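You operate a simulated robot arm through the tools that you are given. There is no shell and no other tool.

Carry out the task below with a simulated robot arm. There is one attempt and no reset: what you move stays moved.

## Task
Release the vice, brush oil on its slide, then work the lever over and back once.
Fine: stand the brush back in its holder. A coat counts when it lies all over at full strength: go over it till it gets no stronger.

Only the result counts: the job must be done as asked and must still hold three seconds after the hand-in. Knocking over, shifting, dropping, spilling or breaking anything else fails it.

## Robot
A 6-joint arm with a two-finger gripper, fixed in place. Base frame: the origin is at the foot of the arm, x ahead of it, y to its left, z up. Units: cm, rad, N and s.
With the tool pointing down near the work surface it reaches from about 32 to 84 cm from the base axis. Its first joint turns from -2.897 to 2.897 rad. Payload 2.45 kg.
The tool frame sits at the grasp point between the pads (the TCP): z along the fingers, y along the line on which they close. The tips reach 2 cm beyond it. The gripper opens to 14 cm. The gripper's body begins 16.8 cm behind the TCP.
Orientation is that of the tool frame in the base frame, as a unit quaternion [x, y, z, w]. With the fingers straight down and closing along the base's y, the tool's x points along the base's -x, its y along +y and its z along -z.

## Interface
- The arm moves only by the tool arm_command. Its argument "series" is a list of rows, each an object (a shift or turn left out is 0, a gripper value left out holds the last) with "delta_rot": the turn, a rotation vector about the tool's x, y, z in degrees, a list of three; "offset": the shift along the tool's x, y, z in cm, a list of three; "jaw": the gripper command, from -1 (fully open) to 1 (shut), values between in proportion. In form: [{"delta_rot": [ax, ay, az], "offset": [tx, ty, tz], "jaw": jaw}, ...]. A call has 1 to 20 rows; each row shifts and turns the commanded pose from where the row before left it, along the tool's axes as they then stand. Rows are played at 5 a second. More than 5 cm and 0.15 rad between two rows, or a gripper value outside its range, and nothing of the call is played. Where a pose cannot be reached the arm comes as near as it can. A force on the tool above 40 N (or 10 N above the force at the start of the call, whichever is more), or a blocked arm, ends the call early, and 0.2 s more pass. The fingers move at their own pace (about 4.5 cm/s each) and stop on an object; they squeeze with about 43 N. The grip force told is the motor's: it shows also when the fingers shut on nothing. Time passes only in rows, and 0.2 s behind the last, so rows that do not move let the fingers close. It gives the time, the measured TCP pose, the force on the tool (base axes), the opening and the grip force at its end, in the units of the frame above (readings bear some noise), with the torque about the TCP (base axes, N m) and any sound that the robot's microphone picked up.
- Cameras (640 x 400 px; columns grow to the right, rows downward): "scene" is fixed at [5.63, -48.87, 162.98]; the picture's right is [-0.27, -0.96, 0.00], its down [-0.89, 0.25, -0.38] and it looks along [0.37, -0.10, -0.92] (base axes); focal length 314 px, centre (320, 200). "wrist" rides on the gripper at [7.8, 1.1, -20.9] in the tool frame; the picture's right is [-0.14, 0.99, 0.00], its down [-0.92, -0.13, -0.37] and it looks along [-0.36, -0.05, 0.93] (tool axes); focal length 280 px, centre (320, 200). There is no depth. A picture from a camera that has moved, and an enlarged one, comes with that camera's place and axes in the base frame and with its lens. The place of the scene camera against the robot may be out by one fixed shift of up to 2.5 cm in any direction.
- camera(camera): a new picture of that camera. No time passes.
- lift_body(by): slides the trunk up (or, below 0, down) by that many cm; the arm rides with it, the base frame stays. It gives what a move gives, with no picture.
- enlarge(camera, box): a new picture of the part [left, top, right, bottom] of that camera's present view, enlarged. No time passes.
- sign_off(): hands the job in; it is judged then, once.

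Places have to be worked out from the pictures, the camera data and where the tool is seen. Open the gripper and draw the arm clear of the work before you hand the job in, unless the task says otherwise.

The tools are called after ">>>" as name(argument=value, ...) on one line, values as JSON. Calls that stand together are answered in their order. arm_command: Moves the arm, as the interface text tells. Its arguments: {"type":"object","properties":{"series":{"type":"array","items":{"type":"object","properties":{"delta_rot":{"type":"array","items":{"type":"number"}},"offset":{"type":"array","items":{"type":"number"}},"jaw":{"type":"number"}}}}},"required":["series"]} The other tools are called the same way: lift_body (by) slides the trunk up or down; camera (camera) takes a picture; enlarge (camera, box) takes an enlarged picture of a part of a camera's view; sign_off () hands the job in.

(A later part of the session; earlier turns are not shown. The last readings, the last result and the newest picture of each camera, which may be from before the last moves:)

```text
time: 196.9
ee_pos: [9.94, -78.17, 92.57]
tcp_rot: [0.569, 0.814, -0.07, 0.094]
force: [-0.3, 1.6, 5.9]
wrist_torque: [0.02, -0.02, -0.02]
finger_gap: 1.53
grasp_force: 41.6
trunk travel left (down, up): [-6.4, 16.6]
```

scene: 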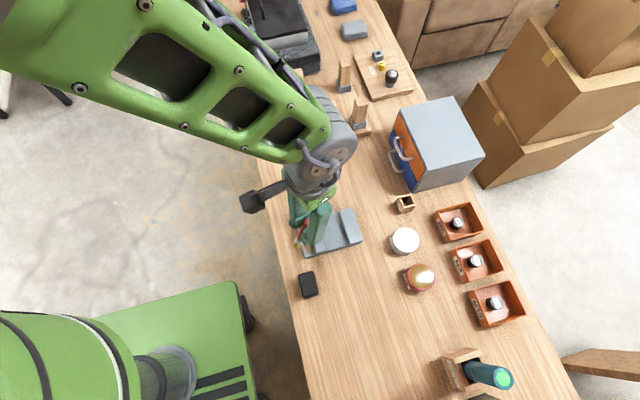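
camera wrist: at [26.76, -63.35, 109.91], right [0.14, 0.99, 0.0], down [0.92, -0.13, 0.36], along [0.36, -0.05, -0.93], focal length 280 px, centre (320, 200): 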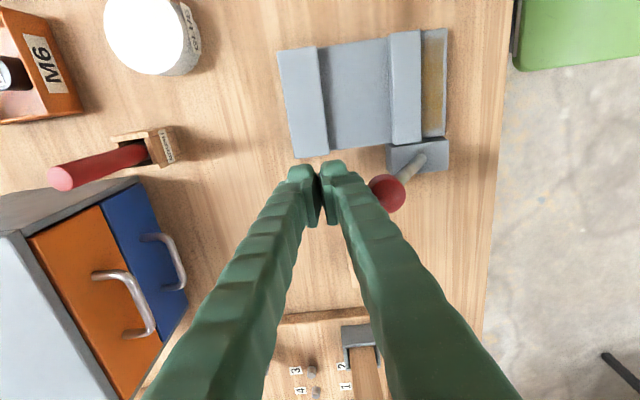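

Contact at 6 N — reloaded. Lifting and carrying it back to the slide's left end.

>>> arm_command(series=[{"offset": [0, 0, 0]}, {"offset": [-0.56, 0, -2.33]}, {"offset": [-0.56, 0, -2.33]}, {"offset": [3.197, 3.605, -0.79]}, {"offset": [3.197, 3.605, -0.79]}, {"offset": [3.197, 3.605, -0.79]}, {"offset": [3.197, 3.605, -0.79]}, {"offset": [3.197, 3.605, -0.79]}, {"offset": [3.197, 3.605, -0.79]}, {"offset": [0, 0, 0]}])

>>> enlarge(camera="wrist", box=[280, 70, 420, 190])

```text
time: 199.1
ee_pos: [23.62, -52.21, 97.4]
tcp_rot: [0.569, 0.814, -0.07, 0.094]
force: [0.4, -0.1, -0.4]
wrist_torque: [-0.04, 0.02, -0.04]
finger_gap: 1.53
grasp_force: 41.6
trunk travel left (down, up): [-6.4, 16.6]
```

```text
3.33 times, centred on (350, 130) of wrist
camera zoom: at [20.32, -39.98, 115.78], right [0.98, 0.21, 0.02], down [0.16, -0.8, 0.57], along [0.14, -0.56, -0.82], focal length 935 px, centre (220, 433)
```

zoom: 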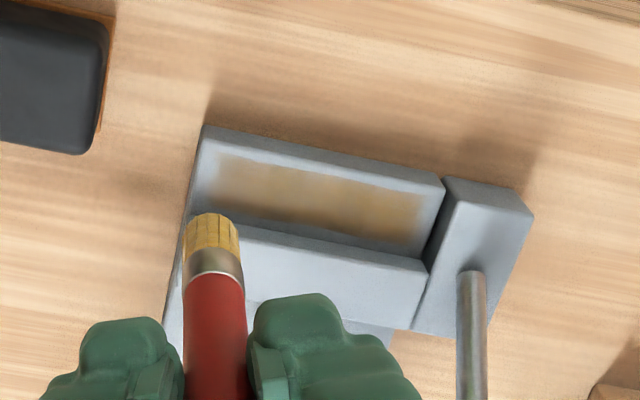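

Descending to just above the strip at (23.6, -52.2).

>>> arm_command(series=[{"offset": [0.78, 0.02, 3.26]}, {"offset": [0.76, 0.02, 3.2]}, {"offset": [0.03, 0, 0.12]}, {"offset": [0, 0, 0]}])

```text
time: 200.1
ee_pos: [23.38, -52.41, 90.58]
tcp_rot: [0.569, 0.814, -0.07, 0.096]
force: [-0.3, -0.7, 10.9]
wrist_torque: [0.06, 0.02, 0.01]
finger_gap: 1.53
grasp_force: 41.0
trunk travel left (down, up): [-6.4, 16.6]
```

Contact at 11 N. A slow pass to the right end (x about 32.4) at y -52.4, then I'll check the force there.

>>> arm_command(series=[{"offset": [-0.2345, 0.6577, 0.0514]}, {"offset": [-0.2345, 0.6577, 0.0514]}, {"offset": [-0.2345, 0.6577, 0.0514]}, {"offset": [-0.2345, 0.6577, 0.0514]}, {"offset": [-0.2345, 0.6577, 0.0514]}, {"offset": [-0.2345, 0.6577, 0.0514]}, {"offset": [-0.2345, 0.6577, 0.0514]}, {"offset": [-0.2345, 0.6577, 0.0514]}, {"offset": [-0.2345, 0.6577, 0.0514]}, {"offset": [-0.2345, 0.6577, 0.0514]}, {"offset": [-0.2345, 0.6577, 0.0514]}, {"offset": [-0.2345, 0.6577, 0.0514]}, {"offset": [-0.2, 0.56, 0.044]}, {"offset": [0, 0, 0]}])

```text
time: 203.1
ee_pos: [32.23, -52.12, 90.52]
tcp_rot: [0.569, 0.814, -0.07, 0.094]
force: [-5.5, -0.5, 16.5]
wrist_torque: [-0.11, 0.63, 0.02]
finger_gap: 1.54
grasp_force: 40.9
trunk travel left (down, up): [-6.4, 16.6]
```

Good steady contact (16 N). Slow pass back left at y about -52.8.

>>> arm_command(series=[{"offset": [-0.46, -0.17, 0.11]}, {"offset": [0.2345, -0.6577, -0.0514]}, {"offset": [0.2345, -0.6577, -0.0514]}, {"offset": [0.2345, -0.6577, -0.0514]}, {"offset": [0.2345, -0.6577, -0.0514]}, {"offset": [0.2345, -0.6577, -0.0514]}, {"offset": [0.2345, -0.6577, -0.0514]}, {"offset": [0.2345, -0.6577, -0.0514]}, {"offset": [0.2345, -0.6577, -0.0514]}, {"offset": [0.2345, -0.6577, -0.0514]}, {"offset": [0.2345, -0.6577, -0.0514]}, {"offset": [0.2345, -0.6577, -0.0514]}, {"offset": [0.2345, -0.6577, -0.0514]}, {"offset": [0.2, -0.56, -0.044]}, {"offset": [0, 0, 0]}])

>>> enlarge(camera="wrist", box=[300, 95, 420, 170])

```text
time: 206.3
ee_pos: [23.44, -52.96, 90.52]
tcp_rot: [0.569, 0.814, -0.071, 0.094]
force: [1.8, -1.2, 7.3]
wrist_torque: [-0.02, -0.17, 0.0]
finger_gap: 1.54
grasp_force: 40.9
trunk travel left (down, up): [-6.4, 16.6]
```

```text
5.33 times, centred on (360, 132) of wrist
camera zoom: at [20.17, -40.55, 109.0], right [0.98, 0.21, 0.03], down [0.16, -0.8, 0.57], along [0.14, -0.56, -0.82], focal length 1495 px, centre (107, 560)
```

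zoom: 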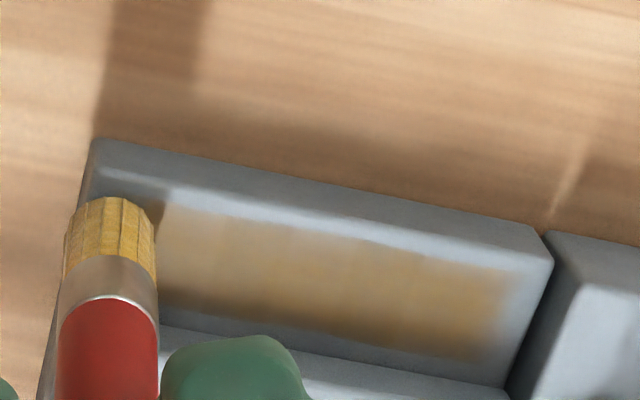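

Contact remains 7 N. Slow pass right along the jaw side (y about -53.15), pressing 0.05 more.

>>> arm_command(series=[{"offset": [-0.172, -0.07, 0.094]}, {"offset": [-0.2345, 0.6577, 0.0514]}, {"offset": [-0.2345, 0.6577, 0.0514]}, {"offset": [-0.2345, 0.6577, 0.0514]}, {"offset": [-0.2345, 0.6577, 0.0514]}, {"offset": [-0.2345, 0.6577, 0.0514]}, {"offset": [-0.2345, 0.6577, 0.0514]}, {"offset": [-0.2345, 0.6577, 0.0514]}, {"offset": [-0.2345, 0.6577, 0.0514]}, {"offset": [-0.2345, 0.6577, 0.0514]}, {"offset": [-0.2345, 0.6577, 0.0514]}, {"offset": [-0.2345, 0.6577, 0.0514]}, {"offset": [-0.2345, 0.6577, 0.0514]}, {"offset": [-0.2, 0.56, 0.044]}, {"offset": [0, 0, 0]}])

>>> arm_command(series=[{"offset": [0.93, 0.35, -0.19]}, {"offset": [0.2345, -0.6577, -0.0514]}, {"offset": [0.2345, -0.6577, -0.0514]}, {"offset": [0.2345, -0.6577, -0.0514]}, {"offset": [0.2345, -0.6577, -0.0514]}, {"offset": [0.2345, -0.6577, -0.0514]}, {"offset": [0.2345, -0.6577, -0.0514]}, {"offset": [0.2345, -0.6577, -0.0514]}, {"offset": [0.2345, -0.6577, -0.0514]}, {"offset": [0.2345, -0.6577, -0.0514]}, {"offset": [0.2345, -0.6577, -0.0514]}, {"offset": [0.2345, -0.6577, -0.0514]}, {"offset": [0.2345, -0.6577, -0.0514]}, {"offset": [0.2, -0.56, -0.044]}, {"offset": [0, 0, 0]}])

```text
time: 209.5
ee_pos: [32.53, -52.86, 90.49]
tcp_rot: [0.569, 0.814, -0.07, 0.095]
force: [-0.6, -1.2, 1.7]
wrist_torque: [-0.07, 0.08, -0.03]
finger_gap: 1.52
grasp_force: 40.7
trunk travel left (down, up): [-6.4, 16.6]
```

```text
time: 212.7
ee_pos: [23.29, -52.01, 90.44]
tcp_rot: [0.569, 0.814, -0.071, 0.095]
force: [1.1, -1.1, 7.7]
wrist_torque: [-0.13, -0.11, -0.04]
finger_gap: 1.51
grasp_force: 41.3
trunk travel left (down, up): [-6.4, 16.6]
```

Contact holds (about 8 N). Two more slow passes: right at y -51.8, then left at y -52.4.

>>> arm_command(series=[{"offset": [0.2, 0.07, 0.02]}, {"offset": [-0.2345, 0.6577, 0.0514]}, {"offset": [-0.2345, 0.6577, 0.0514]}, {"offset": [-0.2345, 0.6577, 0.0514]}, {"offset": [-0.2345, 0.6577, 0.0514]}, {"offset": [-0.2345, 0.6577, 0.0514]}, {"offset": [-0.2345, 0.6577, 0.0514]}, {"offset": [-0.2345, 0.6577, 0.0514]}, {"offset": [-0.2345, 0.6577, 0.0514]}, {"offset": [-0.2345, 0.6577, 0.0514]}, {"offset": [-0.2345, 0.6577, 0.0514]}, {"offset": [-0.2345, 0.6577, 0.0514]}, {"offset": [-0.2345, 0.6577, 0.0514]}, {"offset": [-0.2345, 0.6577, 0.0514]}, {"offset": [0, 0, 0]}])

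>>> arm_command(series=[{"offset": [-0.54, -0.2, 0.18]}, {"offset": [0.2345, -0.6577, -0.0514]}, {"offset": [0.2345, -0.6577, -0.0514]}, {"offset": [0.2345, -0.6577, -0.0514]}, {"offset": [0.2345, -0.6577, -0.0514]}, {"offset": [0.2345, -0.6577, -0.0514]}, {"offset": [0.2345, -0.6577, -0.0514]}, {"offset": [0.2345, -0.6577, -0.0514]}, {"offset": [0.2345, -0.6577, -0.0514]}, {"offset": [0.2345, -0.6577, -0.0514]}, {"offset": [0.2345, -0.6577, -0.0514]}, {"offset": [0.2345, -0.6577, -0.0514]}, {"offset": [0.2345, -0.6577, -0.0514]}, {"offset": [0.2, -0.56, -0.044]}, {"offset": [0, 0, 0]}])

>>> enlarge(camera="wrist", box=[300, 95, 420, 170])

```text
time: 215.9
ee_pos: [32.56, -51.72, 90.4]
tcp_rot: [0.569, 0.814, -0.071, 0.095]
force: [-2.5, -1.1, 10.2]
wrist_torque: [-0.01, 0.31, -0.03]
finger_gap: 1.57
grasp_force: 42.0
trunk travel left (down, up): [-6.4, 16.6]
```

```text
time: 219.1
ee_pos: [23.59, -52.26, 90.42]
tcp_rot: [0.569, 0.814, -0.07, 0.094]
force: [3.6, -0.4, 10.0]
wrist_torque: [-0.05, -0.26, -0.01]
finger_gap: 1.54
grasp_force: 41.3
trunk travel left (down, up): [-6.4, 16.6]
```

```text
5.33 times, centred on (360, 132) of wrist
camera zoom: at [20.29, -40.13, 108.84], right [0.98, 0.21, 0.03], down [0.16, -0.8, 0.57], along [0.14, -0.56, -0.82], focal length 1495 px, centre (107, 560)
```

zoom: 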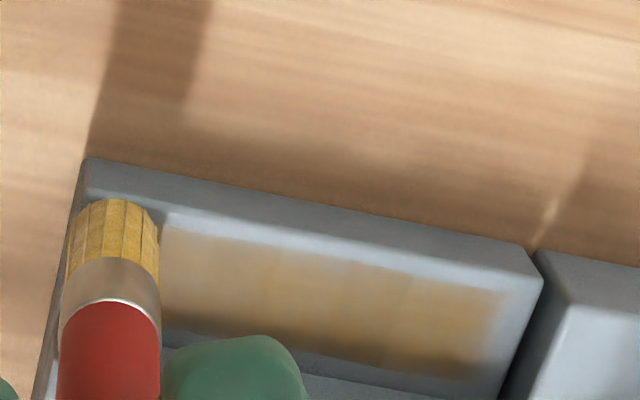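

Contact stayed near 10 N through both passes. Two more: right at y -52.8 and left at y -52.0.

>>> arm_command(series=[{"offset": [-0.49, -0.18, 0.13]}, {"offset": [-0.2345, 0.6577, 0.0514]}, {"offset": [-0.2345, 0.6577, 0.0514]}, {"offset": [-0.2345, 0.6577, 0.0514]}, {"offset": [-0.2345, 0.6577, 0.0514]}, {"offset": [-0.2345, 0.6577, 0.0514]}, {"offset": [-0.2345, 0.6577, 0.0514]}, {"offset": [-0.2345, 0.6577, 0.0514]}, {"offset": [-0.2345, 0.6577, 0.0514]}, {"offset": [-0.2345, 0.6577, 0.0514]}, {"offset": [-0.2345, 0.6577, 0.0514]}, {"offset": [-0.2345, 0.6577, 0.0514]}, {"offset": [-0.2345, 0.6577, 0.0514]}, {"offset": [-0.15, 0.42, 0.033]}, {"offset": [0, 0, 0]}])

>>> arm_command(series=[{"offset": [0.76, 0.28, -0.14]}, {"offset": [0.2345, -0.6577, -0.0514]}, {"offset": [0.2345, -0.6577, -0.0514]}, {"offset": [0.2345, -0.6577, -0.0514]}, {"offset": [0.2345, -0.6577, -0.0514]}, {"offset": [0.2345, -0.6577, -0.0514]}, {"offset": [0.2345, -0.6577, -0.0514]}, {"offset": [0.2345, -0.6577, -0.0514]}, {"offset": [0.2345, -0.6577, -0.0514]}, {"offset": [0.2345, -0.6577, -0.0514]}, {"offset": [0.2345, -0.6577, -0.0514]}, {"offset": [0.2345, -0.6577, -0.0514]}, {"offset": [0.2345, -0.6577, -0.0514]}, {"offset": [0.2, -0.56, -0.044]}, {"offset": [0, 0, 0]}])

>>> arm_command(series=[{"offset": [-0.4, -1.5, -3.8]}, {"offset": [-0.4, -1.5, -3.8]}, {"offset": [0, 0, 0]}])

>>> enlarge(camera="wrist", box=[340, 102, 410, 146])

```text
time: 222.3
ee_pos: [32.4, -52.81, 90.4]
tcp_rot: [0.569, 0.814, -0.071, 0.094]
force: [-1.7, 0.3, 7.4]
wrist_torque: [0.09, 0.19, -0.01]
finger_gap: 1.53
grasp_force: 41.6
trunk travel left (down, up): [-6.4, 16.6]
```

```text
time: 225.5
ee_pos: [23.34, -52.0, 90.4]
tcp_rot: [0.569, 0.814, -0.07, 0.094]
force: [3.0, -0.3, 10.4]
wrist_torque: [-0.03, -0.28, 0.01]
finger_gap: 1.58
grasp_force: 41.5
trunk travel left (down, up): [-6.4, 16.6]
```

```text
time: 226.3
ee_pos: [20.06, -52.17, 97.91]
tcp_rot: [0.569, 0.814, -0.07, 0.094]
force: [0.4, 0.4, 0.1]
wrist_torque: [0.0, 0.01, 0.0]
finger_gap: 1.53
grasp_force: 41.5
trunk travel left (down, up): [-6.4, 16.6]
```

```text
9.09 times, centred on (375, 124) of wrist
camera zoom: at [16.99, -39.96, 116.34], right [0.98, 0.21, 0.03], down [0.16, -0.8, 0.57], along [0.14, -0.56, -0.82], focal length 2549 px, centre (-180, 891)
```

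zoom: 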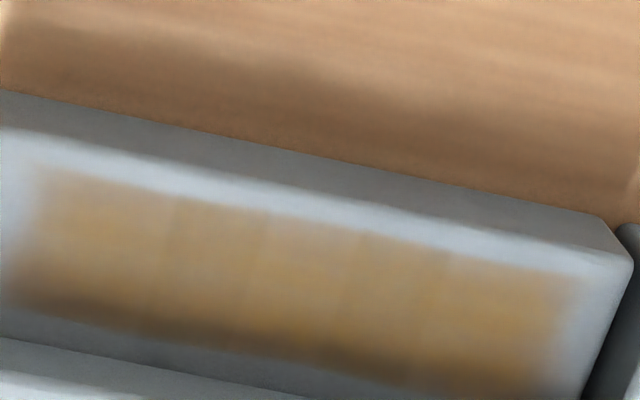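

The faint cell pattern is unchanged after eight firm slow passes, so it's at full strength everywhere. Now I'll return the brush: raise the trunk 7 cm for travel room, then move to in front of the holder.

>>> lift_body(by=7)

>>> arm_command(series=[{"offset": [-3.82, -0.11, 1.96]}, {"offset": [-3.82, -0.11, 1.96]}, {"offset": [-3.82, -0.11, 1.96]}, {"offset": [-3.82, -0.11, 1.96]}, {"offset": [-3.82, -0.11, 1.96]}, {"offset": [0, 0, 0]}])

```text
time: 227.3
ee_pos: [20.21, -52.23, 104.77]
tcp_rot: [0.569, 0.814, -0.07, 0.094]
force: [0.0, -0.9, 1.3]
wrist_torque: [-0.01, 0.02, 0.02]
finger_gap: 1.54
grasp_force: 41.5
trunk travel left (down, up): [-13.4, 9.6]
```

```text
time: 228.8
ee_pos: [26.92, -71.91, 99.66]
tcp_rot: [0.569, 0.814, -0.07, 0.093]
force: [0.3, 0.3, -0.2]
wrist_torque: [-0.02, -0.02, -0.01]
finger_gap: 1.53
grasp_force: 41.5
trunk travel left (down, up): [-13.4, 9.6]
```

Now to about 2.5 cm short of the holder, and look at tip and hole.

>>> arm_command(series=[{"offset": [-3.75, -0.12, 1.51]}, {"offset": [-3.75, -0.12, 1.51]}, {"offset": [0, 0, 0]}])

>>> enlarge(camera="wrist", box=[295, 100, 350, 170])

```text
time: 229.6
ee_pos: [29.25, -79.56, 98.63]
tcp_rot: [0.569, 0.814, -0.069, 0.094]
force: [-0.1, 0.1, -0.4]
wrist_torque: [-0.01, -0.02, -0.02]
finger_gap: 1.52
grasp_force: 41.1
trunk travel left (down, up): [-13.4, 9.6]
```

```text
5.71 times, centred on (322, 135) of wrist
camera zoom: at [26.09, -67.33, 117.11], right [0.98, 0.21, 0.03], down [0.16, -0.8, 0.57], along [0.14, -0.56, -0.82], focal length 1602 px, centre (306, 571)
```

zoom: 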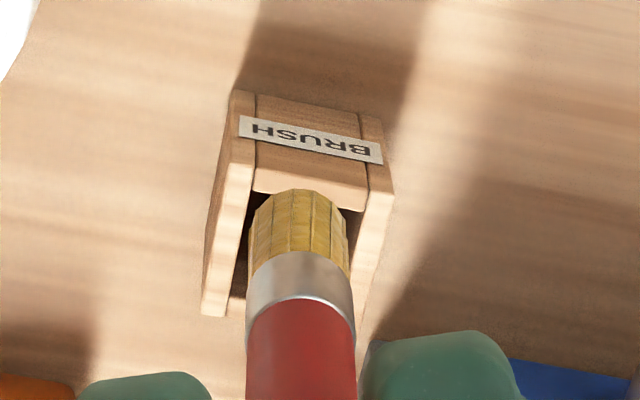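

The tip sits at about (29.36, -79.27), so I need (0.62, -2.74) more. I'll move over the hole and down 2.4 cm, then check.

>>> arm_command(series=[{"offset": [-1.36, -0.18, 0.33]}, {"offset": [-1.36, -0.18, 0.33]}, {"offset": [0.558, 0.017, 2.335]}, {"offset": [0, 0, 0]}])

>>> enlarge(camera="wrist", box=[295, 100, 350, 170])

>>> enlarge(camera="scene", box=[392, 178, 428, 216])

```text
time: 230.6
ee_pos: [29.99, -82.17, 96.32]
tcp_rot: [0.569, 0.814, -0.07, 0.094]
force: [0.3, 0.4, -0.2]
wrist_torque: [0.0, 0.01, 0.01]
finger_gap: 1.56
grasp_force: 41.6
trunk travel left (down, up): [-13.4, 9.6]
```

```text
5.71 times, centred on (322, 135) of wrist
camera zoom: at [26.7, -70.08, 114.73], right [0.98, 0.21, 0.03], down [0.16, -0.8, 0.57], along [0.14, -0.56, -0.82], focal length 1602 px, centre (306, 571)
```

zoom: 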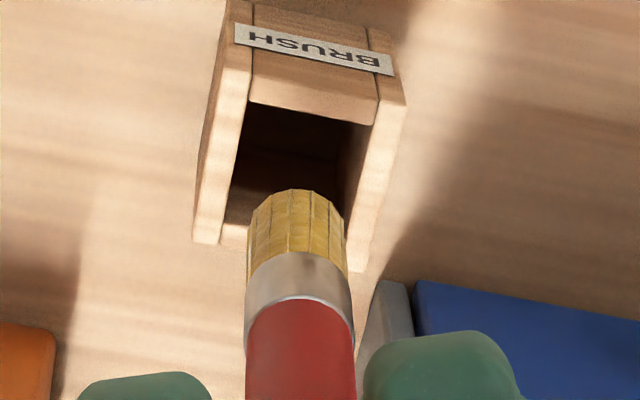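

```text
10.53 times, centred on (410, 197) of scene
camera zoom: at [5.63, -48.87, 162.98], right [-0.27, -0.96, 0.0], down [-0.89, 0.25, -0.38], along [0.37, -0.1, -0.92], focal length 3306 px, centre (-627, 232)
```

zoom: 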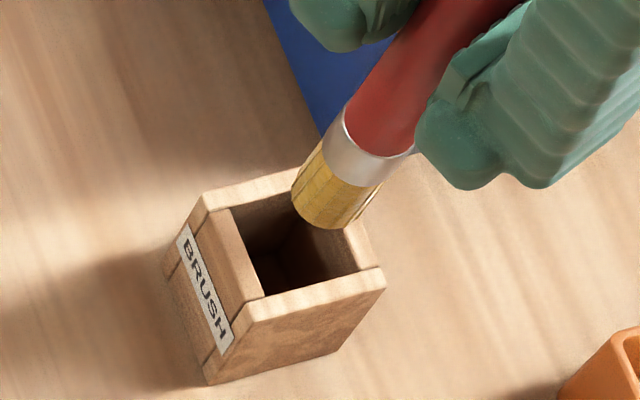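

Tip is at (29.86, -82.0) over a hole centred at (30.0, -82.04). I'll nudge 0.13 in x and lower the trunk 3.8 cm.

>>> arm_command(series=[{"offset": [-0.044, 0.122, 0.01]}, {"offset": [0, 0, 0]}])

>>> lift_body(by=-3.8)

>>> enlarge(camera="wrist", box=[295, 100, 350, 170])

>>> enlarge(camera="scene", box=[392, 178, 428, 216])

```text
time: 231.2
ee_pos: [29.97, -82.19, 96.34]
tcp_rot: [0.57, 0.813, -0.071, 0.095]
force: [0.2, 1.0, 0.3]
wrist_torque: [-0.01, 0.01, 0.04]
finger_gap: 1.52
grasp_force: 41.9
trunk travel left (down, up): [-13.4, 9.6]
```

```text
time: 232.0
ee_pos: [30.02, -82.23, 92.38]
tcp_rot: [0.569, 0.814, -0.07, 0.094]
force: [0.2, 1.3, -0.1]
wrist_torque: [-0.03, 0.02, -0.03]
finger_gap: 1.53
grasp_force: 41.1
trunk travel left (down, up): [-9.6, 13.4]
```

```text
5.71 times, centred on (322, 135) of wrist
camera zoom: at [26.83, -70.06, 110.94], right [0.98, 0.21, 0.03], down [0.16, -0.8, 0.57], along [0.14, -0.56, -0.82], focal length 1602 px, centre (306, 571)
```

zoom: 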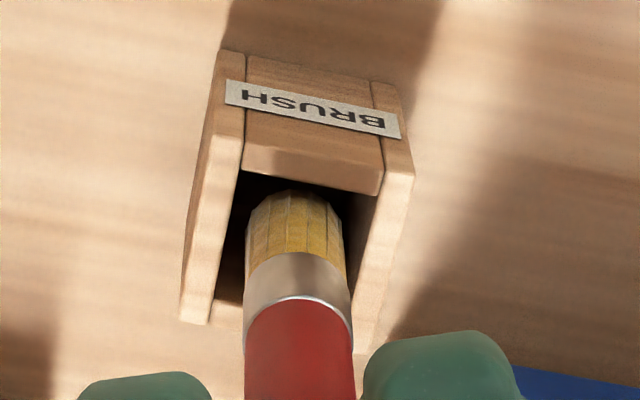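

```text
10.53 times, centred on (410, 197) of scene
camera zoom: at [5.63, -48.87, 162.98], right [-0.27, -0.96, 0.0], down [-0.89, 0.25, -0.38], along [0.37, -0.1, -0.92], focal length 3306 px, centre (-627, 232)
```

zoom: 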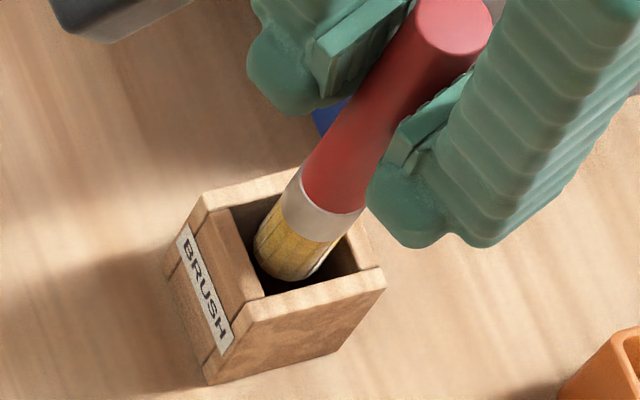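

The bristles are inside the hole with clearance and no side load. I'll lower another 3.6 cm.

>>> lift_body(by=-3.6)

```text
time: 232.8
ee_pos: [30.08, -82.34, 88.95]
tcp_rot: [0.569, 0.814, -0.07, 0.094]
force: [-0.1, -0.6, -0.1]
wrist_torque: [-0.01, -0.01, -0.01]
finger_gap: 1.56
grasp_force: 41.2
trunk travel left (down, up): [-6.0, 17.0]
```

At z 88.95 with no contact; the floor should be near 88.4. Lower 0.35.

>>> lift_body(by=-0.35)

```text
time: 233.3
ee_pos: [29.99, -82.17, 88.51]
tcp_rot: [0.569, 0.814, -0.07, 0.095]
force: [-0.2, 0.3, -0.5]
wrist_torque: [0.01, -0.02, 0.01]
finger_gap: 1.52
grasp_force: 41.0
trunk travel left (down, up): [-5.6, 17.4]
```

Still free at 88.5. Lower 0.25 more.

>>> lift_body(by=-0.25)

```text
time: 233.8
ee_pos: [30.07, -82.23, 88.29]
tcp_rot: [0.569, 0.814, -0.07, 0.094]
force: [-0.4, 1.4, 3.8]
wrist_torque: [0.1, 0.01, 0.0]
finger_gap: 1.57
grasp_force: 41.8
trunk travel left (down, up): [-5.4, 17.6]
```

The brush is resting on the holder floor (4 N). Releasing it now.

>>> arm_command(series=[{"jaw": 0.6}, {"jaw": 0.3}, {"jaw": 0.3}, {"jaw": 0.3}, {"jaw": 0.3}])

>>> enlarge(camera="scene", box=[385, 165, 435, 216])

>>> enlarge(camera="wrist", box=[260, 90, 390, 220])

```text
time: 235.0
ee_pos: [30.1, -82.25, 88.27]
tcp_rot: [0.569, 0.814, -0.07, 0.094]
force: [0.1, 0.3, 0.3]
wrist_torque: [-0.02, 0.0, -0.01]
finger_gap: 4.9
grasp_force: 0.0
trunk travel left (down, up): [-5.4, 17.6]
```

```text
7.84 times, centred on (410, 190) of scene
camera zoom: at [5.63, -48.87, 162.98], right [-0.27, -0.96, 0.0], down [-0.89, 0.25, -0.38], along [0.37, -0.1, -0.92], focal length 2463 px, centre (-386, 274)
```

zoom: 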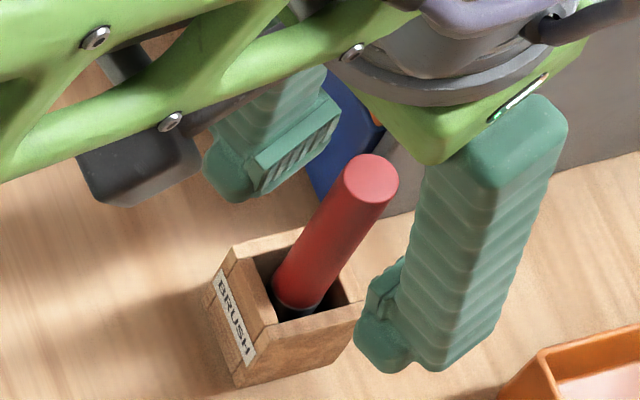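

```text
3.08 times, centred on (325, 155) of wrist
camera zoom: at [26.83, -70.07, 106.71], right [0.98, 0.21, 0.03], down [0.16, -0.8, 0.57], along [0.14, -0.56, -0.82], focal length 863 px, centre (305, 338)
```

zoom: 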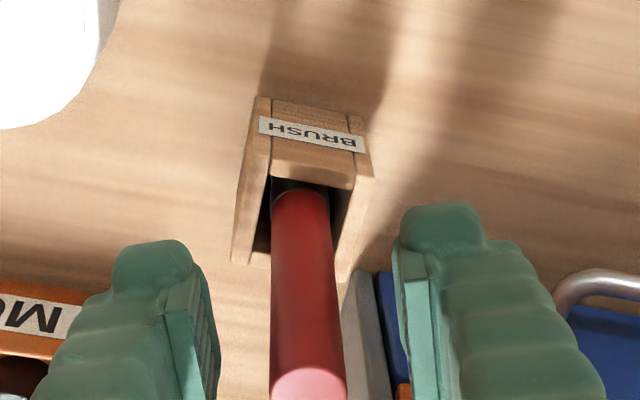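

The brush stands on its own. I'll raise the trunk 10 cm straight up, then draw inward with fingers shutting.

>>> lift_body(by=10)

>>> arm_command(series=[{"offset": [1.46, 0, -0.35]}, {"offset": [2.43, 0, -0.78]}, {"offset": [2.92, 0, -1.2]}, {"offset": [2.92, 0, -1.2]}, {"offset": [0, 0, 0], "jaw": 1}, {"offset": [0, 0, 0]}])

>>> enlarge(camera="scene", box=[370, 150, 450, 220])

```text
time: 236.3
ee_pos: [30.02, -82.28, 98.14]
tcp_rot: [0.569, 0.814, -0.069, 0.093]
force: [0.7, -0.9, 0.5]
wrist_torque: [-0.02, 0.01, 0.01]
finger_gap: 4.86
grasp_force: 0.0
trunk travel left (down, up): [-15.4, 7.6]
```

```text
time: 237.8
ee_pos: [26.62, -72.77, 99.34]
tcp_rot: [0.569, 0.813, -0.071, 0.094]
force: [-0.6, -0.3, 0.3]
wrist_torque: [0.01, 0.0, 0.0]
finger_gap: 0.0
grasp_force: 3.7
trunk travel left (down, up): [-15.4, 7.6]
```

```text
5.71 times, centred on (410, 185) of scene
camera zoom: at [5.63, -48.87, 162.98], right [-0.27, -0.96, 0.0], down [-0.89, 0.25, -0.38], along [0.37, -0.1, -0.92], focal length 1795 px, centre (-194, 286)
```

zoom: 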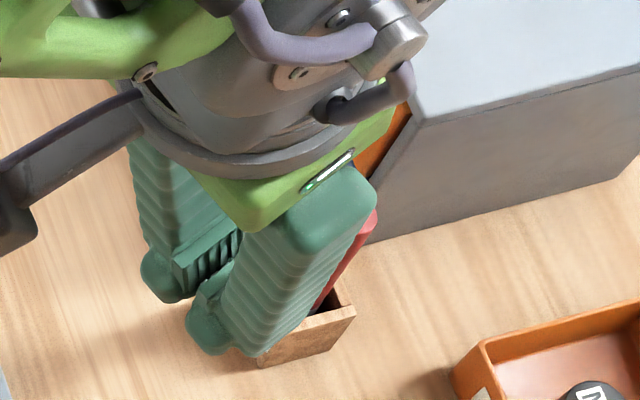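

The brush is still upright in the holder. I'll level the tool and yaw back 70° as before, then go to the -y side of the lever ball.

>>> arm_command(series=[{"delta_rot": [0, 6.75, 0]}, {"delta_rot": [0, 6.75, 0]}, {"delta_rot": [0, 0, -7.8]}, {"delta_rot": [0, 0, -7.8]}, {"delta_rot": [0, 0, -7.8]}, {"delta_rot": [0, 0, -7.8]}, {"delta_rot": [0, 0, -7.8]}, {"delta_rot": [0, 0, -7.8]}, {"delta_rot": [0, 0, -7.8]}, {"delta_rot": [0, 0, -7.8]}, {"delta_rot": [0, 0, -7.6]}, {"offset": [0, 0, -1.5]}, {"offset": [0, 0, 0]}])

>>> camera(camera="wrist")

```text
time: 240.6
ee_pos: [26.47, -72.58, 100.84]
tcp_rot: [-0.001, 1.0, -0.001, -0.004]
force: [-0.2, -0.6, 0.8]
wrist_torque: [-0.02, 0.02, 0.02]
finger_gap: 0.02
grasp_force: 29.5
trunk travel left (down, up): [-15.4, 7.6]
```

```text
taken
camera wrist: at [18.77, -71.39, 121.79], right [0.14, 0.99, 0.0], down [0.92, -0.13, 0.36], along [0.36, -0.05, -0.93], focal length 280 px, centre (320, 200)
```

wrist: 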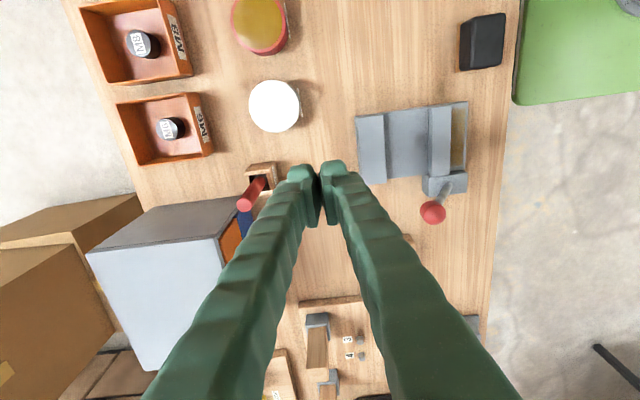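

All as expected. Moving to (34.6, -64.5) and down to z 89 beside the ball.

>>> arm_command(series=[{"offset": [-2.7, 2.7, 0]}, {"offset": [-2.7, 2.7, 0]}, {"offset": [-2.7, 2.7, 0]}, {"offset": [0, 0, 3.95]}, {"offset": [0, 0, 3.95]}, {"offset": [0, 0, 3.95]}, {"offset": [0, 0, 0]}])

>>> camera(camera="wrist")

>>> enlarge(camera="wrist", box=[414, 58, 454, 108])

>>> enlarge(camera="scene", box=[292, 214, 328, 260])

```text
time: 242.2
ee_pos: [34.33, -64.65, 89.06]
tcp_rot: [0.0, 1.0, -0.001, -0.004]
force: [-0.8, -0.4, -0.2]
wrist_torque: [0.03, 0.02, 0.02]
finger_gap: 0.01
grasp_force: 29.5
trunk travel left (down, up): [-15.4, 7.6]
```

```text
taken
camera wrist: at [26.7, -63.35, 109.99], right [0.14, 0.99, 0.0], down [0.92, -0.13, 0.36], along [0.36, -0.05, -0.93], focal length 280 px, centre (320, 200)
```

wrist: 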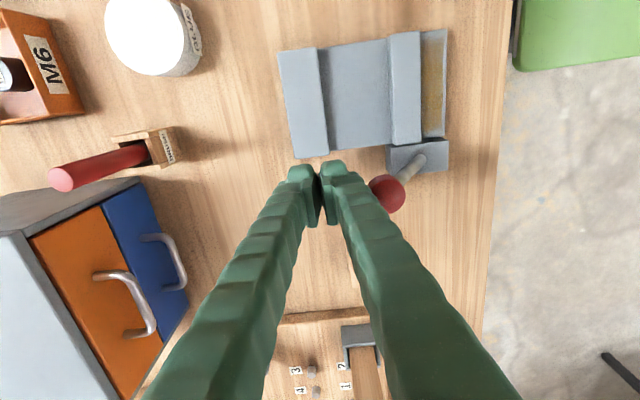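

```text
8.00 times, centred on (434, 83) of wrist
camera zoom: at [26.7, -63.35, 109.99], right [0.14, 0.99, 0.0], down [0.92, -0.13, 0.36], along [0.36, -0.05, -0.93], focal length 2243 px, centre (-592, 1136)
```

zoom: 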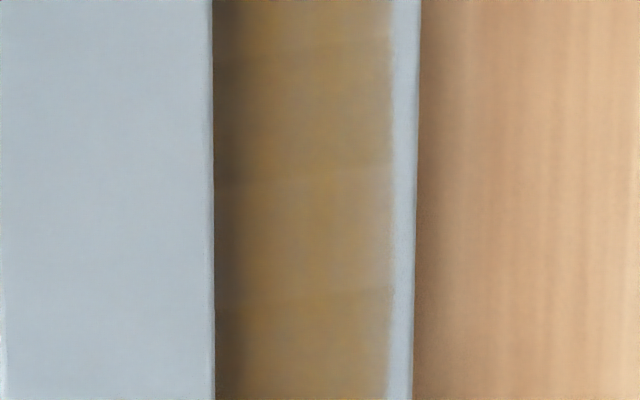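

```text
8.70 times, centred on (310, 237) of scene
camera zoom: at [5.63, -48.87, 162.98], right [-0.27, -0.96, 0.0], down [-0.89, 0.25, -0.38], along [0.37, -0.1, -0.92], focal length 2731 px, centre (407, -122)
```

zoom: 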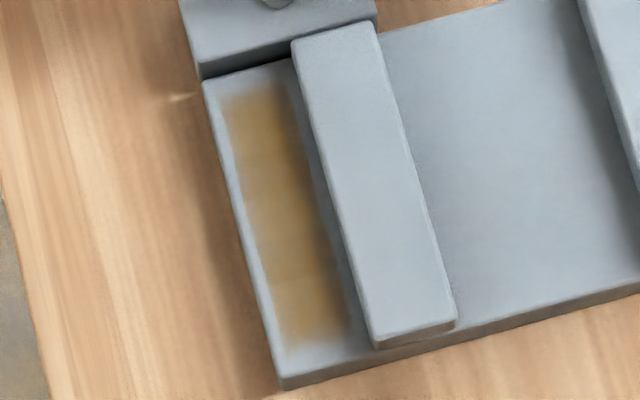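

The strip's look is identical to before the extra passes, so the coat is at full strength. Now I'll push the lever over toward +y in 1 cm rows.

>>> arm_command(series=[{"offset": [0, 1, 0]}, {"offset": [0, 1, 0]}, {"offset": [0, 1, 0]}, {"offset": [0, 1, 0]}, {"offset": [0, 1, 0]}, {"offset": [0, 1, 0]}, {"offset": [0, 1, 0]}, {"offset": [0, 0, 0]}])

>>> camera(camera="wrist")

>>> enlarge(camera="scene", box=[240, 160, 400, 260])

```text
time: 243.9
ee_pos: [34.68, -57.45, 89.04]
tcp_rot: [0.001, 1.0, -0.001, -0.003]
force: [-0.7, -0.4, -0.3]
wrist_torque: [0.02, -0.01, 0.01]
finger_gap: 0.01
grasp_force: 29.0
trunk travel left (down, up): [-15.4, 7.6]
```

```text
taken
camera wrist: at [26.82, -56.33, 109.93], right [0.14, 0.99, 0.0], down [0.92, -0.13, 0.36], along [0.36, -0.05, -0.93], focal length 280 px, centre (320, 200)
```

wrist: 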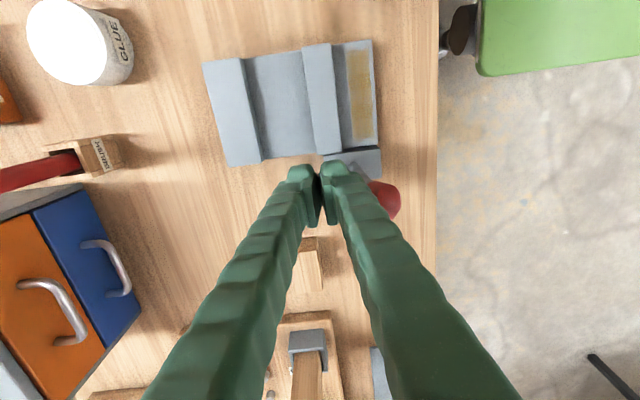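

```text
4.00 times, centred on (320, 210) of scene
camera zoom: at [5.63, -48.87, 162.98], right [-0.27, -0.96, 0.0], down [-0.89, 0.25, -0.38], along [0.37, -0.1, -0.92], focal length 1256 px, centre (320, 160)
```

zoom: 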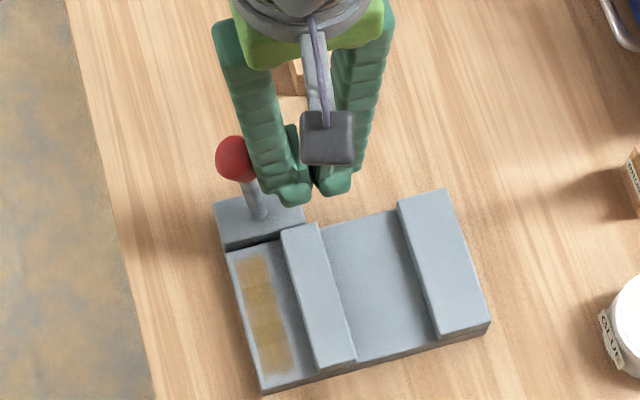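

The lever is around upright and the jaw has already moved forward. I'll continue pushing until the lever reaches its far stop.

>>> arm_command(series=[{"offset": [0, 1, 0]}, {"offset": [0, 1, 0]}, {"offset": [0, 1, 0]}, {"offset": [0, 1, 0]}, {"offset": [0, 0, 0]}])

>>> enlarge(camera="scene", box=[240, 160, 400, 260])

>>> camera(camera="wrist")

```text
time: 245.2
ee_pos: [34.54, -53.51, 88.98]
tcp_rot: [0.0, 1.0, -0.001, -0.003]
force: [0.4, 0.0, 0.5]
wrist_torque: [0.01, 0.0, -0.02]
finger_gap: 0.0
grasp_force: 29.5
trunk travel left (down, up): [-15.4, 7.6]
```

```text
4.00 times, centred on (320, 210) of scene
camera zoom: at [5.63, -48.87, 162.98], right [-0.27, -0.96, 0.0], down [-0.89, 0.25, -0.38], along [0.37, -0.1, -0.92], focal length 1256 px, centre (320, 160)
```

zoom: 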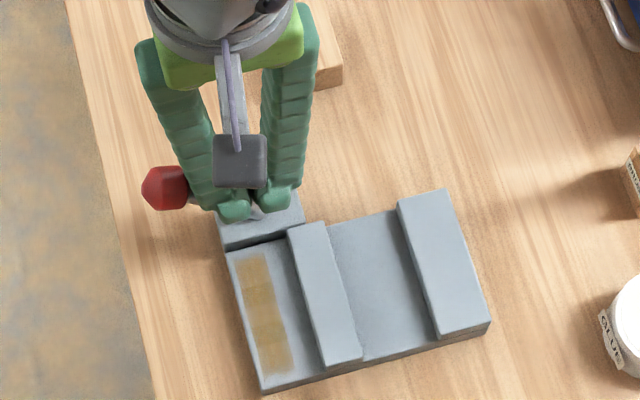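

```text
taken
camera wrist: at [26.8, -52.33, 109.89], right [0.14, 0.99, 0.0], down [0.92, -0.13, 0.36], along [0.36, -0.05, -0.93], focal length 280 px, centre (320, 200)
```

wrist: 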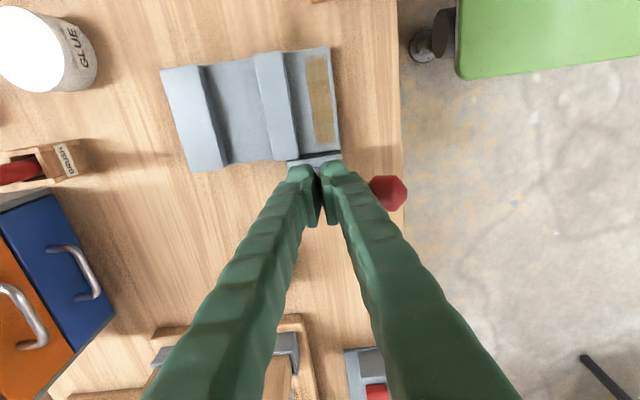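

The ball is back at (34.7, -48.3), its starting stop, and the jaw has closed forward. A gentle extra push will confirm the stop.

>>> arm_command(series=[{"offset": [0, 0.5, 0]}, {"offset": [0, 0.4, 0]}, {"offset": [0, 0.3, 0]}, {"offset": [0, 0, 0]}])

>>> enlarge(camera="scene", box=[240, 160, 400, 260])

```text
time: 246.2
ee_pos: [34.57, -52.64, 89.19]
tcp_rot: [0.001, 1.0, -0.003, -0.002]
force: [-2.1, -23.0, 7.6]
wrist_torque: [-0.08, 0.0, 0.01]
finger_gap: 0.03
grasp_force: 29.4
trunk travel left (down, up): [-15.4, 7.6]
```

```text
4.00 times, centred on (320, 210) of scene
camera zoom: at [5.63, -48.87, 162.98], right [-0.27, -0.96, 0.0], down [-0.89, 0.25, -0.38], along [0.37, -0.1, -0.92], focal length 1256 px, centre (320, 160)
```

zoom: 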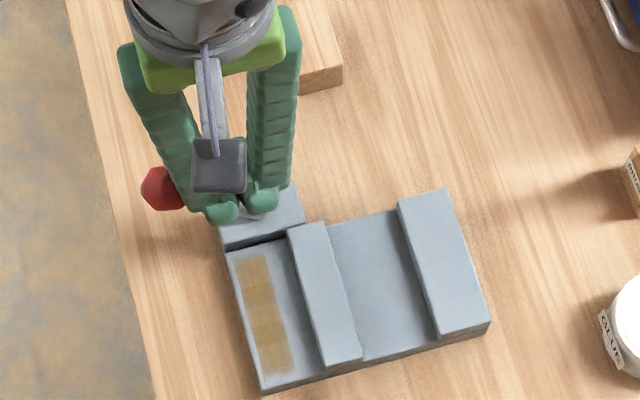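

The lever is hard against its +y stop (23 N), jaw fully forward. Now I'll back off, lift over, and come down on the +y side to push it back.

>>> arm_command(series=[{"offset": [0, -1.5, 0]}, {"offset": [0, -1.5, 0]}, {"offset": [0, 0, -4.5]}, {"offset": [0, 0, -4.5]}, {"offset": [0, 0, -4.5]}, {"offset": [0, 4.5, 0]}, {"offset": [0, 4.5, 0]}, {"offset": [0, 4.5, 0]}, {"offset": [0, 0, 0]}])

>>> camera(camera="wrist")

>>> enlarge(camera="scene", box=[240, 160, 400, 260])

```text
time: 248.2
ee_pos: [34.47, -41.75, 102.44]
tcp_rot: [0.001, 1.0, -0.001, -0.003]
force: [0.1, 0.2, 0.5]
wrist_torque: [-0.03, -0.01, -0.02]
finger_gap: 0.0
grasp_force: 29.8
trunk travel left (down, up): [-15.4, 7.6]
```

```text
taken
camera wrist: at [26.78, -40.58, 123.35], right [0.14, 0.99, 0.0], down [0.92, -0.13, 0.36], along [0.36, -0.05, -0.93], focal length 280 px, centre (320, 200)
```

wrist: 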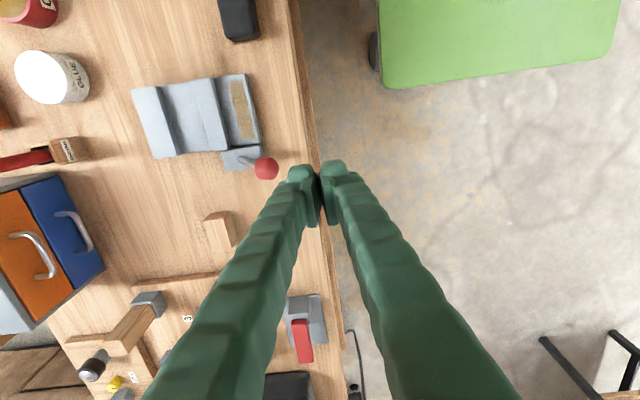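

```text
4.00 times, centred on (320, 210) of scene
camera zoom: at [5.63, -48.87, 162.98], right [-0.27, -0.96, 0.0], down [-0.89, 0.25, -0.38], along [0.37, -0.1, -0.92], focal length 1256 px, centre (320, 160)
```

zoom: 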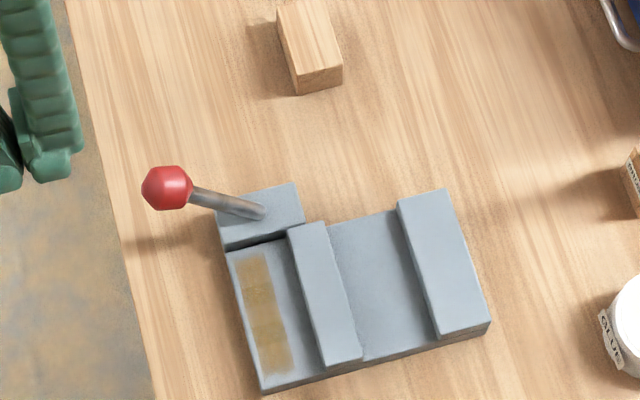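

The lever is over and the oil patch shows as one even rectangle. A quick zoom on it, then I'll descend on the +y side.

>>> enlarge(camera="scene", box=[294, 220, 320, 258])

>>> arm_command(series=[{"offset": [0, 0, 4.4]}, {"offset": [0, 0, 4.4]}, {"offset": [0, 0, 4.4]}, {"offset": [0, 0, 0]}])

```text
10.53 times, centred on (307, 239) of scene
camera zoom: at [5.63, -48.87, 162.98], right [-0.27, -0.96, 0.0], down [-0.89, 0.25, -0.38], along [0.37, -0.1, -0.92], focal length 3306 px, centre (457, -210)
```

zoom: 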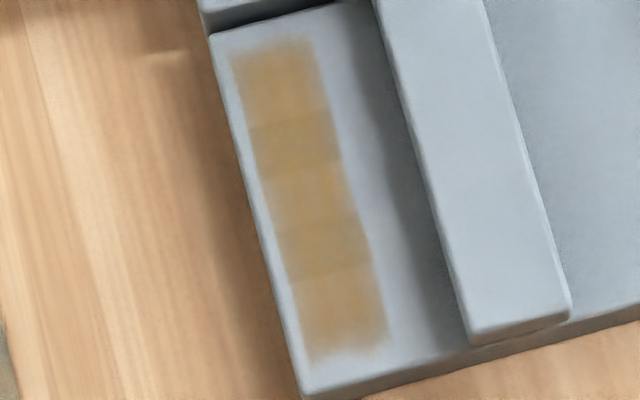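

```text
time: 249.2
ee_pos: [34.44, -41.83, 89.15]
tcp_rot: [0.0, 1.0, -0.001, -0.003]
force: [0.0, -0.2, 0.1]
wrist_torque: [-0.02, 0.04, 0.0]
finger_gap: 0.0
grasp_force: 29.3
trunk travel left (down, up): [-15.4, 7.6]
```

The alternating light/dark bands are just overlapping film tiles; the tone is uniform, so the coat is complete. Now I'll push the lever back toward -y.

>>> arm_command(series=[{"offset": [0, -1.5, 0]}, {"offset": [0, -1.5, 0]}, {"offset": [0, -1, 0]}, {"offset": [0, -1, 0]}, {"offset": [0, -1, 0]}, {"offset": [0, -1, 0]}, {"offset": [0, -1, 0]}, {"offset": [0, -1, 0]}, {"offset": [0, -1, 0]}, {"offset": [0, -1, 0]}, {"offset": [0, -1, 0]}, {"offset": [0, 0, 0]}])

>>> enlarge(camera="scene", box=[240, 160, 400, 260])

>>> camera(camera="wrist")

```text
time: 251.8
ee_pos: [34.59, -53.79, 89.18]
tcp_rot: [0.0, 1.0, -0.002, -0.003]
force: [-0.1, -0.2, -0.2]
wrist_torque: [0.02, 0.02, -0.07]
finger_gap: 0.0
grasp_force: 29.4
trunk travel left (down, up): [-15.4, 7.6]
```

```text
4.00 times, centred on (320, 210) of scene
camera zoom: at [5.63, -48.87, 162.98], right [-0.27, -0.96, 0.0], down [-0.89, 0.25, -0.38], along [0.37, -0.1, -0.92], focal length 1256 px, centre (320, 160)
```

zoom: 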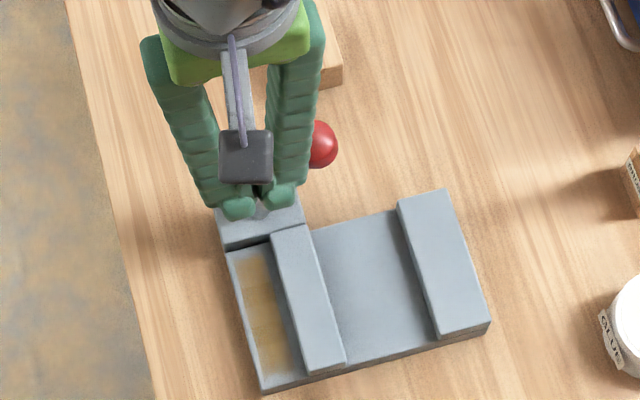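

```text
taken
camera wrist: at [26.81, -52.64, 110.17], right [0.14, 0.99, 0.0], down [0.92, -0.13, 0.36], along [0.36, -0.05, -0.93], focal length 280 px, centre (320, 200)
```

wrist: 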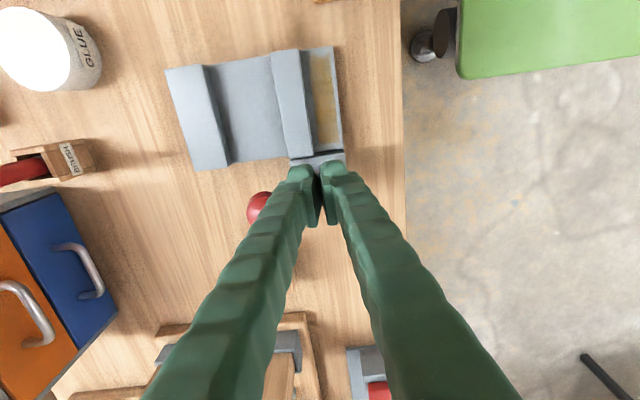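

The lever is nearly all the way back and the jaw has opened. I'll push the last bit to the stop.

>>> arm_command(series=[{"offset": [0, -0.6, 0]}, {"offset": [0, -0.5, 0]}, {"offset": [0, -0.3, 0]}, {"offset": [0, -0.2, 0]}, {"offset": [0, 0, 0]}])

>>> enlarge(camera="scene", box=[240, 160, 400, 260])

```text
time: 252.9
ee_pos: [34.49, -55.38, 89.24]
tcp_rot: [0.001, 1.0, -0.001, -0.004]
force: [1.5, 4.1, 1.0]
wrist_torque: [0.03, -0.02, 0.07]
finger_gap: 0.01
grasp_force: 29.5
trunk travel left (down, up): [-15.4, 7.6]
```

```text
4.00 times, centred on (320, 210) of scene
camera zoom: at [5.63, -48.87, 162.98], right [-0.27, -0.96, 0.0], down [-0.89, 0.25, -0.38], along [0.37, -0.1, -0.92], focal length 1256 px, centre (320, 160)
```

zoom: 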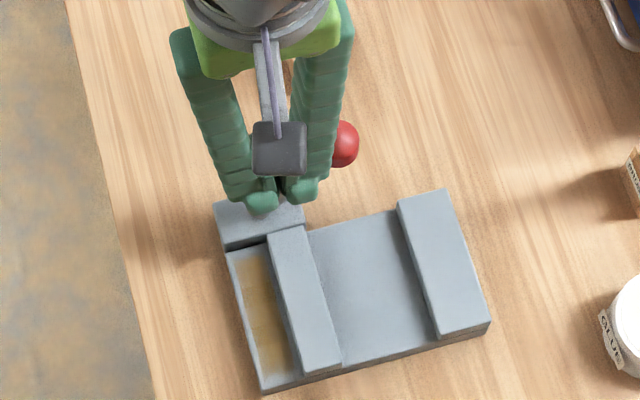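

About 4 N of contact now; jaw position matches the earlier fully released state. A further 0.3 cm to be sure it's on the stop.

>>> arm_command(series=[{"offset": [0, -0.2, 0]}, {"offset": [0, -0.15, 0]}, {"offset": [0, 0, 0]}])

```text
time: 253.8
ee_pos: [34.37, -55.44, 89.19]
tcp_rot: [0.0, 1.0, 0.0, -0.004]
force: [4.9, 23.7, 4.5]
wrist_torque: [0.16, -0.06, 0.16]
finger_gap: 0.0
grasp_force: 29.2
trunk travel left (down, up): [-15.4, 7.6]
```

The lever is firmly at its released stop (24 N). I'll back off, lift clear and open the gripper, then check everything.

>>> arm_command(series=[{"offset": [0, 1.5, 0]}, {"offset": [0, 1.5, 0]}, {"offset": [0, 1.5, -1]}, {"offset": [0, 0, -4.5]}, {"offset": [0, 0, -4.5]}, {"offset": [0, 0, -4.5]}, {"offset": [0, 4, 0], "jaw": -1}, {"offset": [0, 4, 0]}, {"offset": [0, 4, 0]}, {"offset": [0, 0, 0]}, {"offset": [0, 0, 0]}])

>>> camera(camera="scene")

>>> camera(camera="wrist")

>>> enlarge(camera="scene", box=[240, 160, 400, 260])

>>> enlarge(camera="scene", box=[370, 150, 530, 330])

```text
time: 256.1
ee_pos: [34.61, -39.16, 103.73]
tcp_rot: [0.0, 1.0, 0.0, -0.003]
force: [0.2, -0.2, -0.1]
wrist_torque: [0.03, 0.01, 0.02]
finger_gap: 10.57
grasp_force: 0.1
trunk travel left (down, up): [-15.4, 7.6]
```

```text
taken
```

scene: 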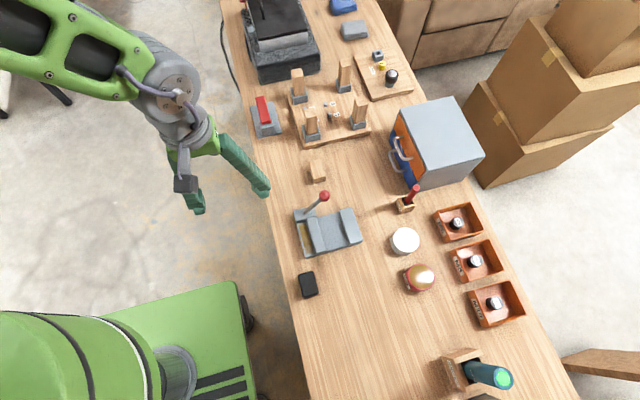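

```text
taken
camera wrist: at [26.9, -37.98, 124.66], right [0.14, 0.99, 0.0], down [0.92, -0.13, 0.36], along [0.36, -0.05, -0.93], focal length 280 px, centre (320, 200)
```

wrist: 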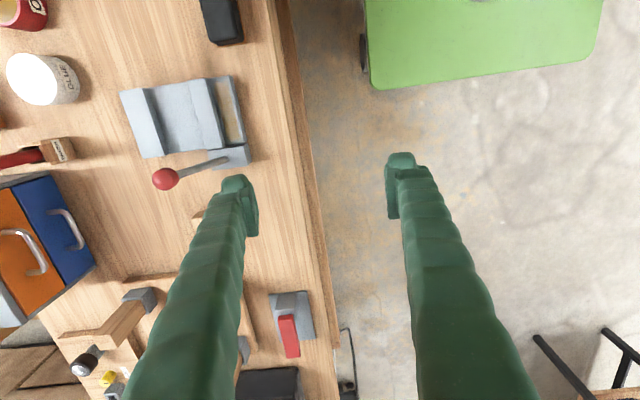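

```text
4.00 times, centred on (320, 210) of scene
camera zoom: at [5.63, -48.87, 162.98], right [-0.27, -0.96, 0.0], down [-0.89, 0.25, -0.38], along [0.37, -0.1, -0.92], focal length 1256 px, centre (320, 160)
```

zoom: 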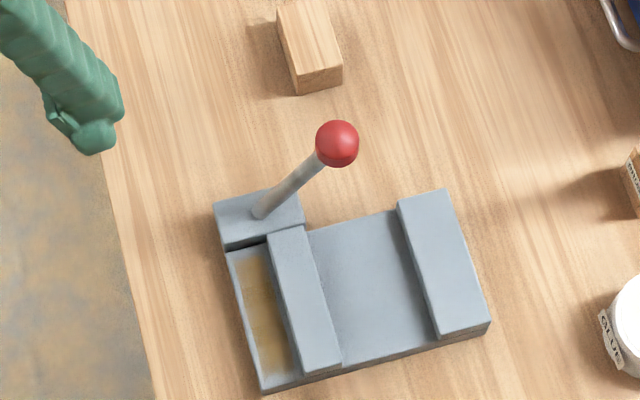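

```text
2.22 times, centred on (450, 240) of scene
camera zoom: at [5.63, -48.87, 162.98], right [-0.27, -0.96, 0.0], down [-0.89, 0.25, -0.38], along [0.37, -0.1, -0.92], focal length 698 px, centre (31, 111)
```

zoom: 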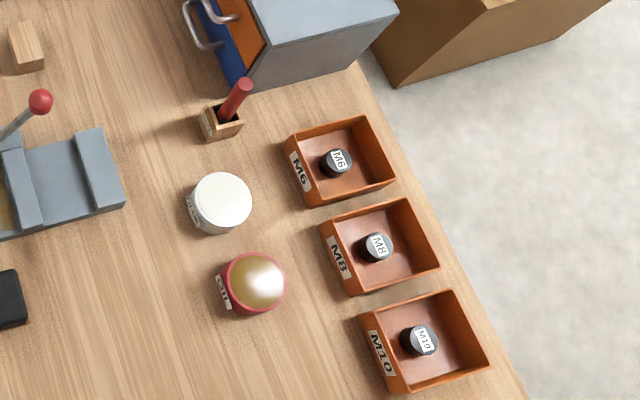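

Lever at its released stop, coat intact, brush standing in its holder, and nothing else moved. I'll draw the arm up and clear with the gripper fully open.

>>> arm_command(series=[{"offset": [-1.3, 0.6, -3.5], "jaw": -1}, {"offset": [-1.3, 0.6, -3.5]}, {"offset": [-1.3, 0.6, -3.5]}, {"offset": [0, 0, 0]}, {"offset": [0, 0, 0]}])

>>> camera(camera="scene")

```text
time: 257.4
ee_pos: [38.71, -37.39, 114.16]
tcp_rot: [0.0, 1.0, -0.001, -0.003]
force: [0.3, 0.5, 0.5]
wrist_torque: [0.0, -0.01, -0.01]
finger_gap: 14.03
grasp_force: 0.1
trunk travel left (down, up): [-15.4, 7.6]
```

```text
taken
```

scene: 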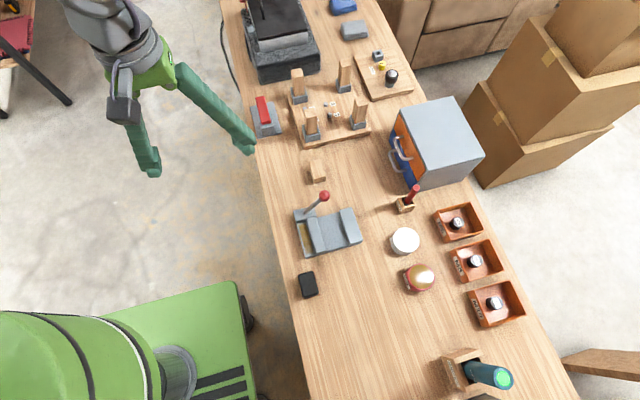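

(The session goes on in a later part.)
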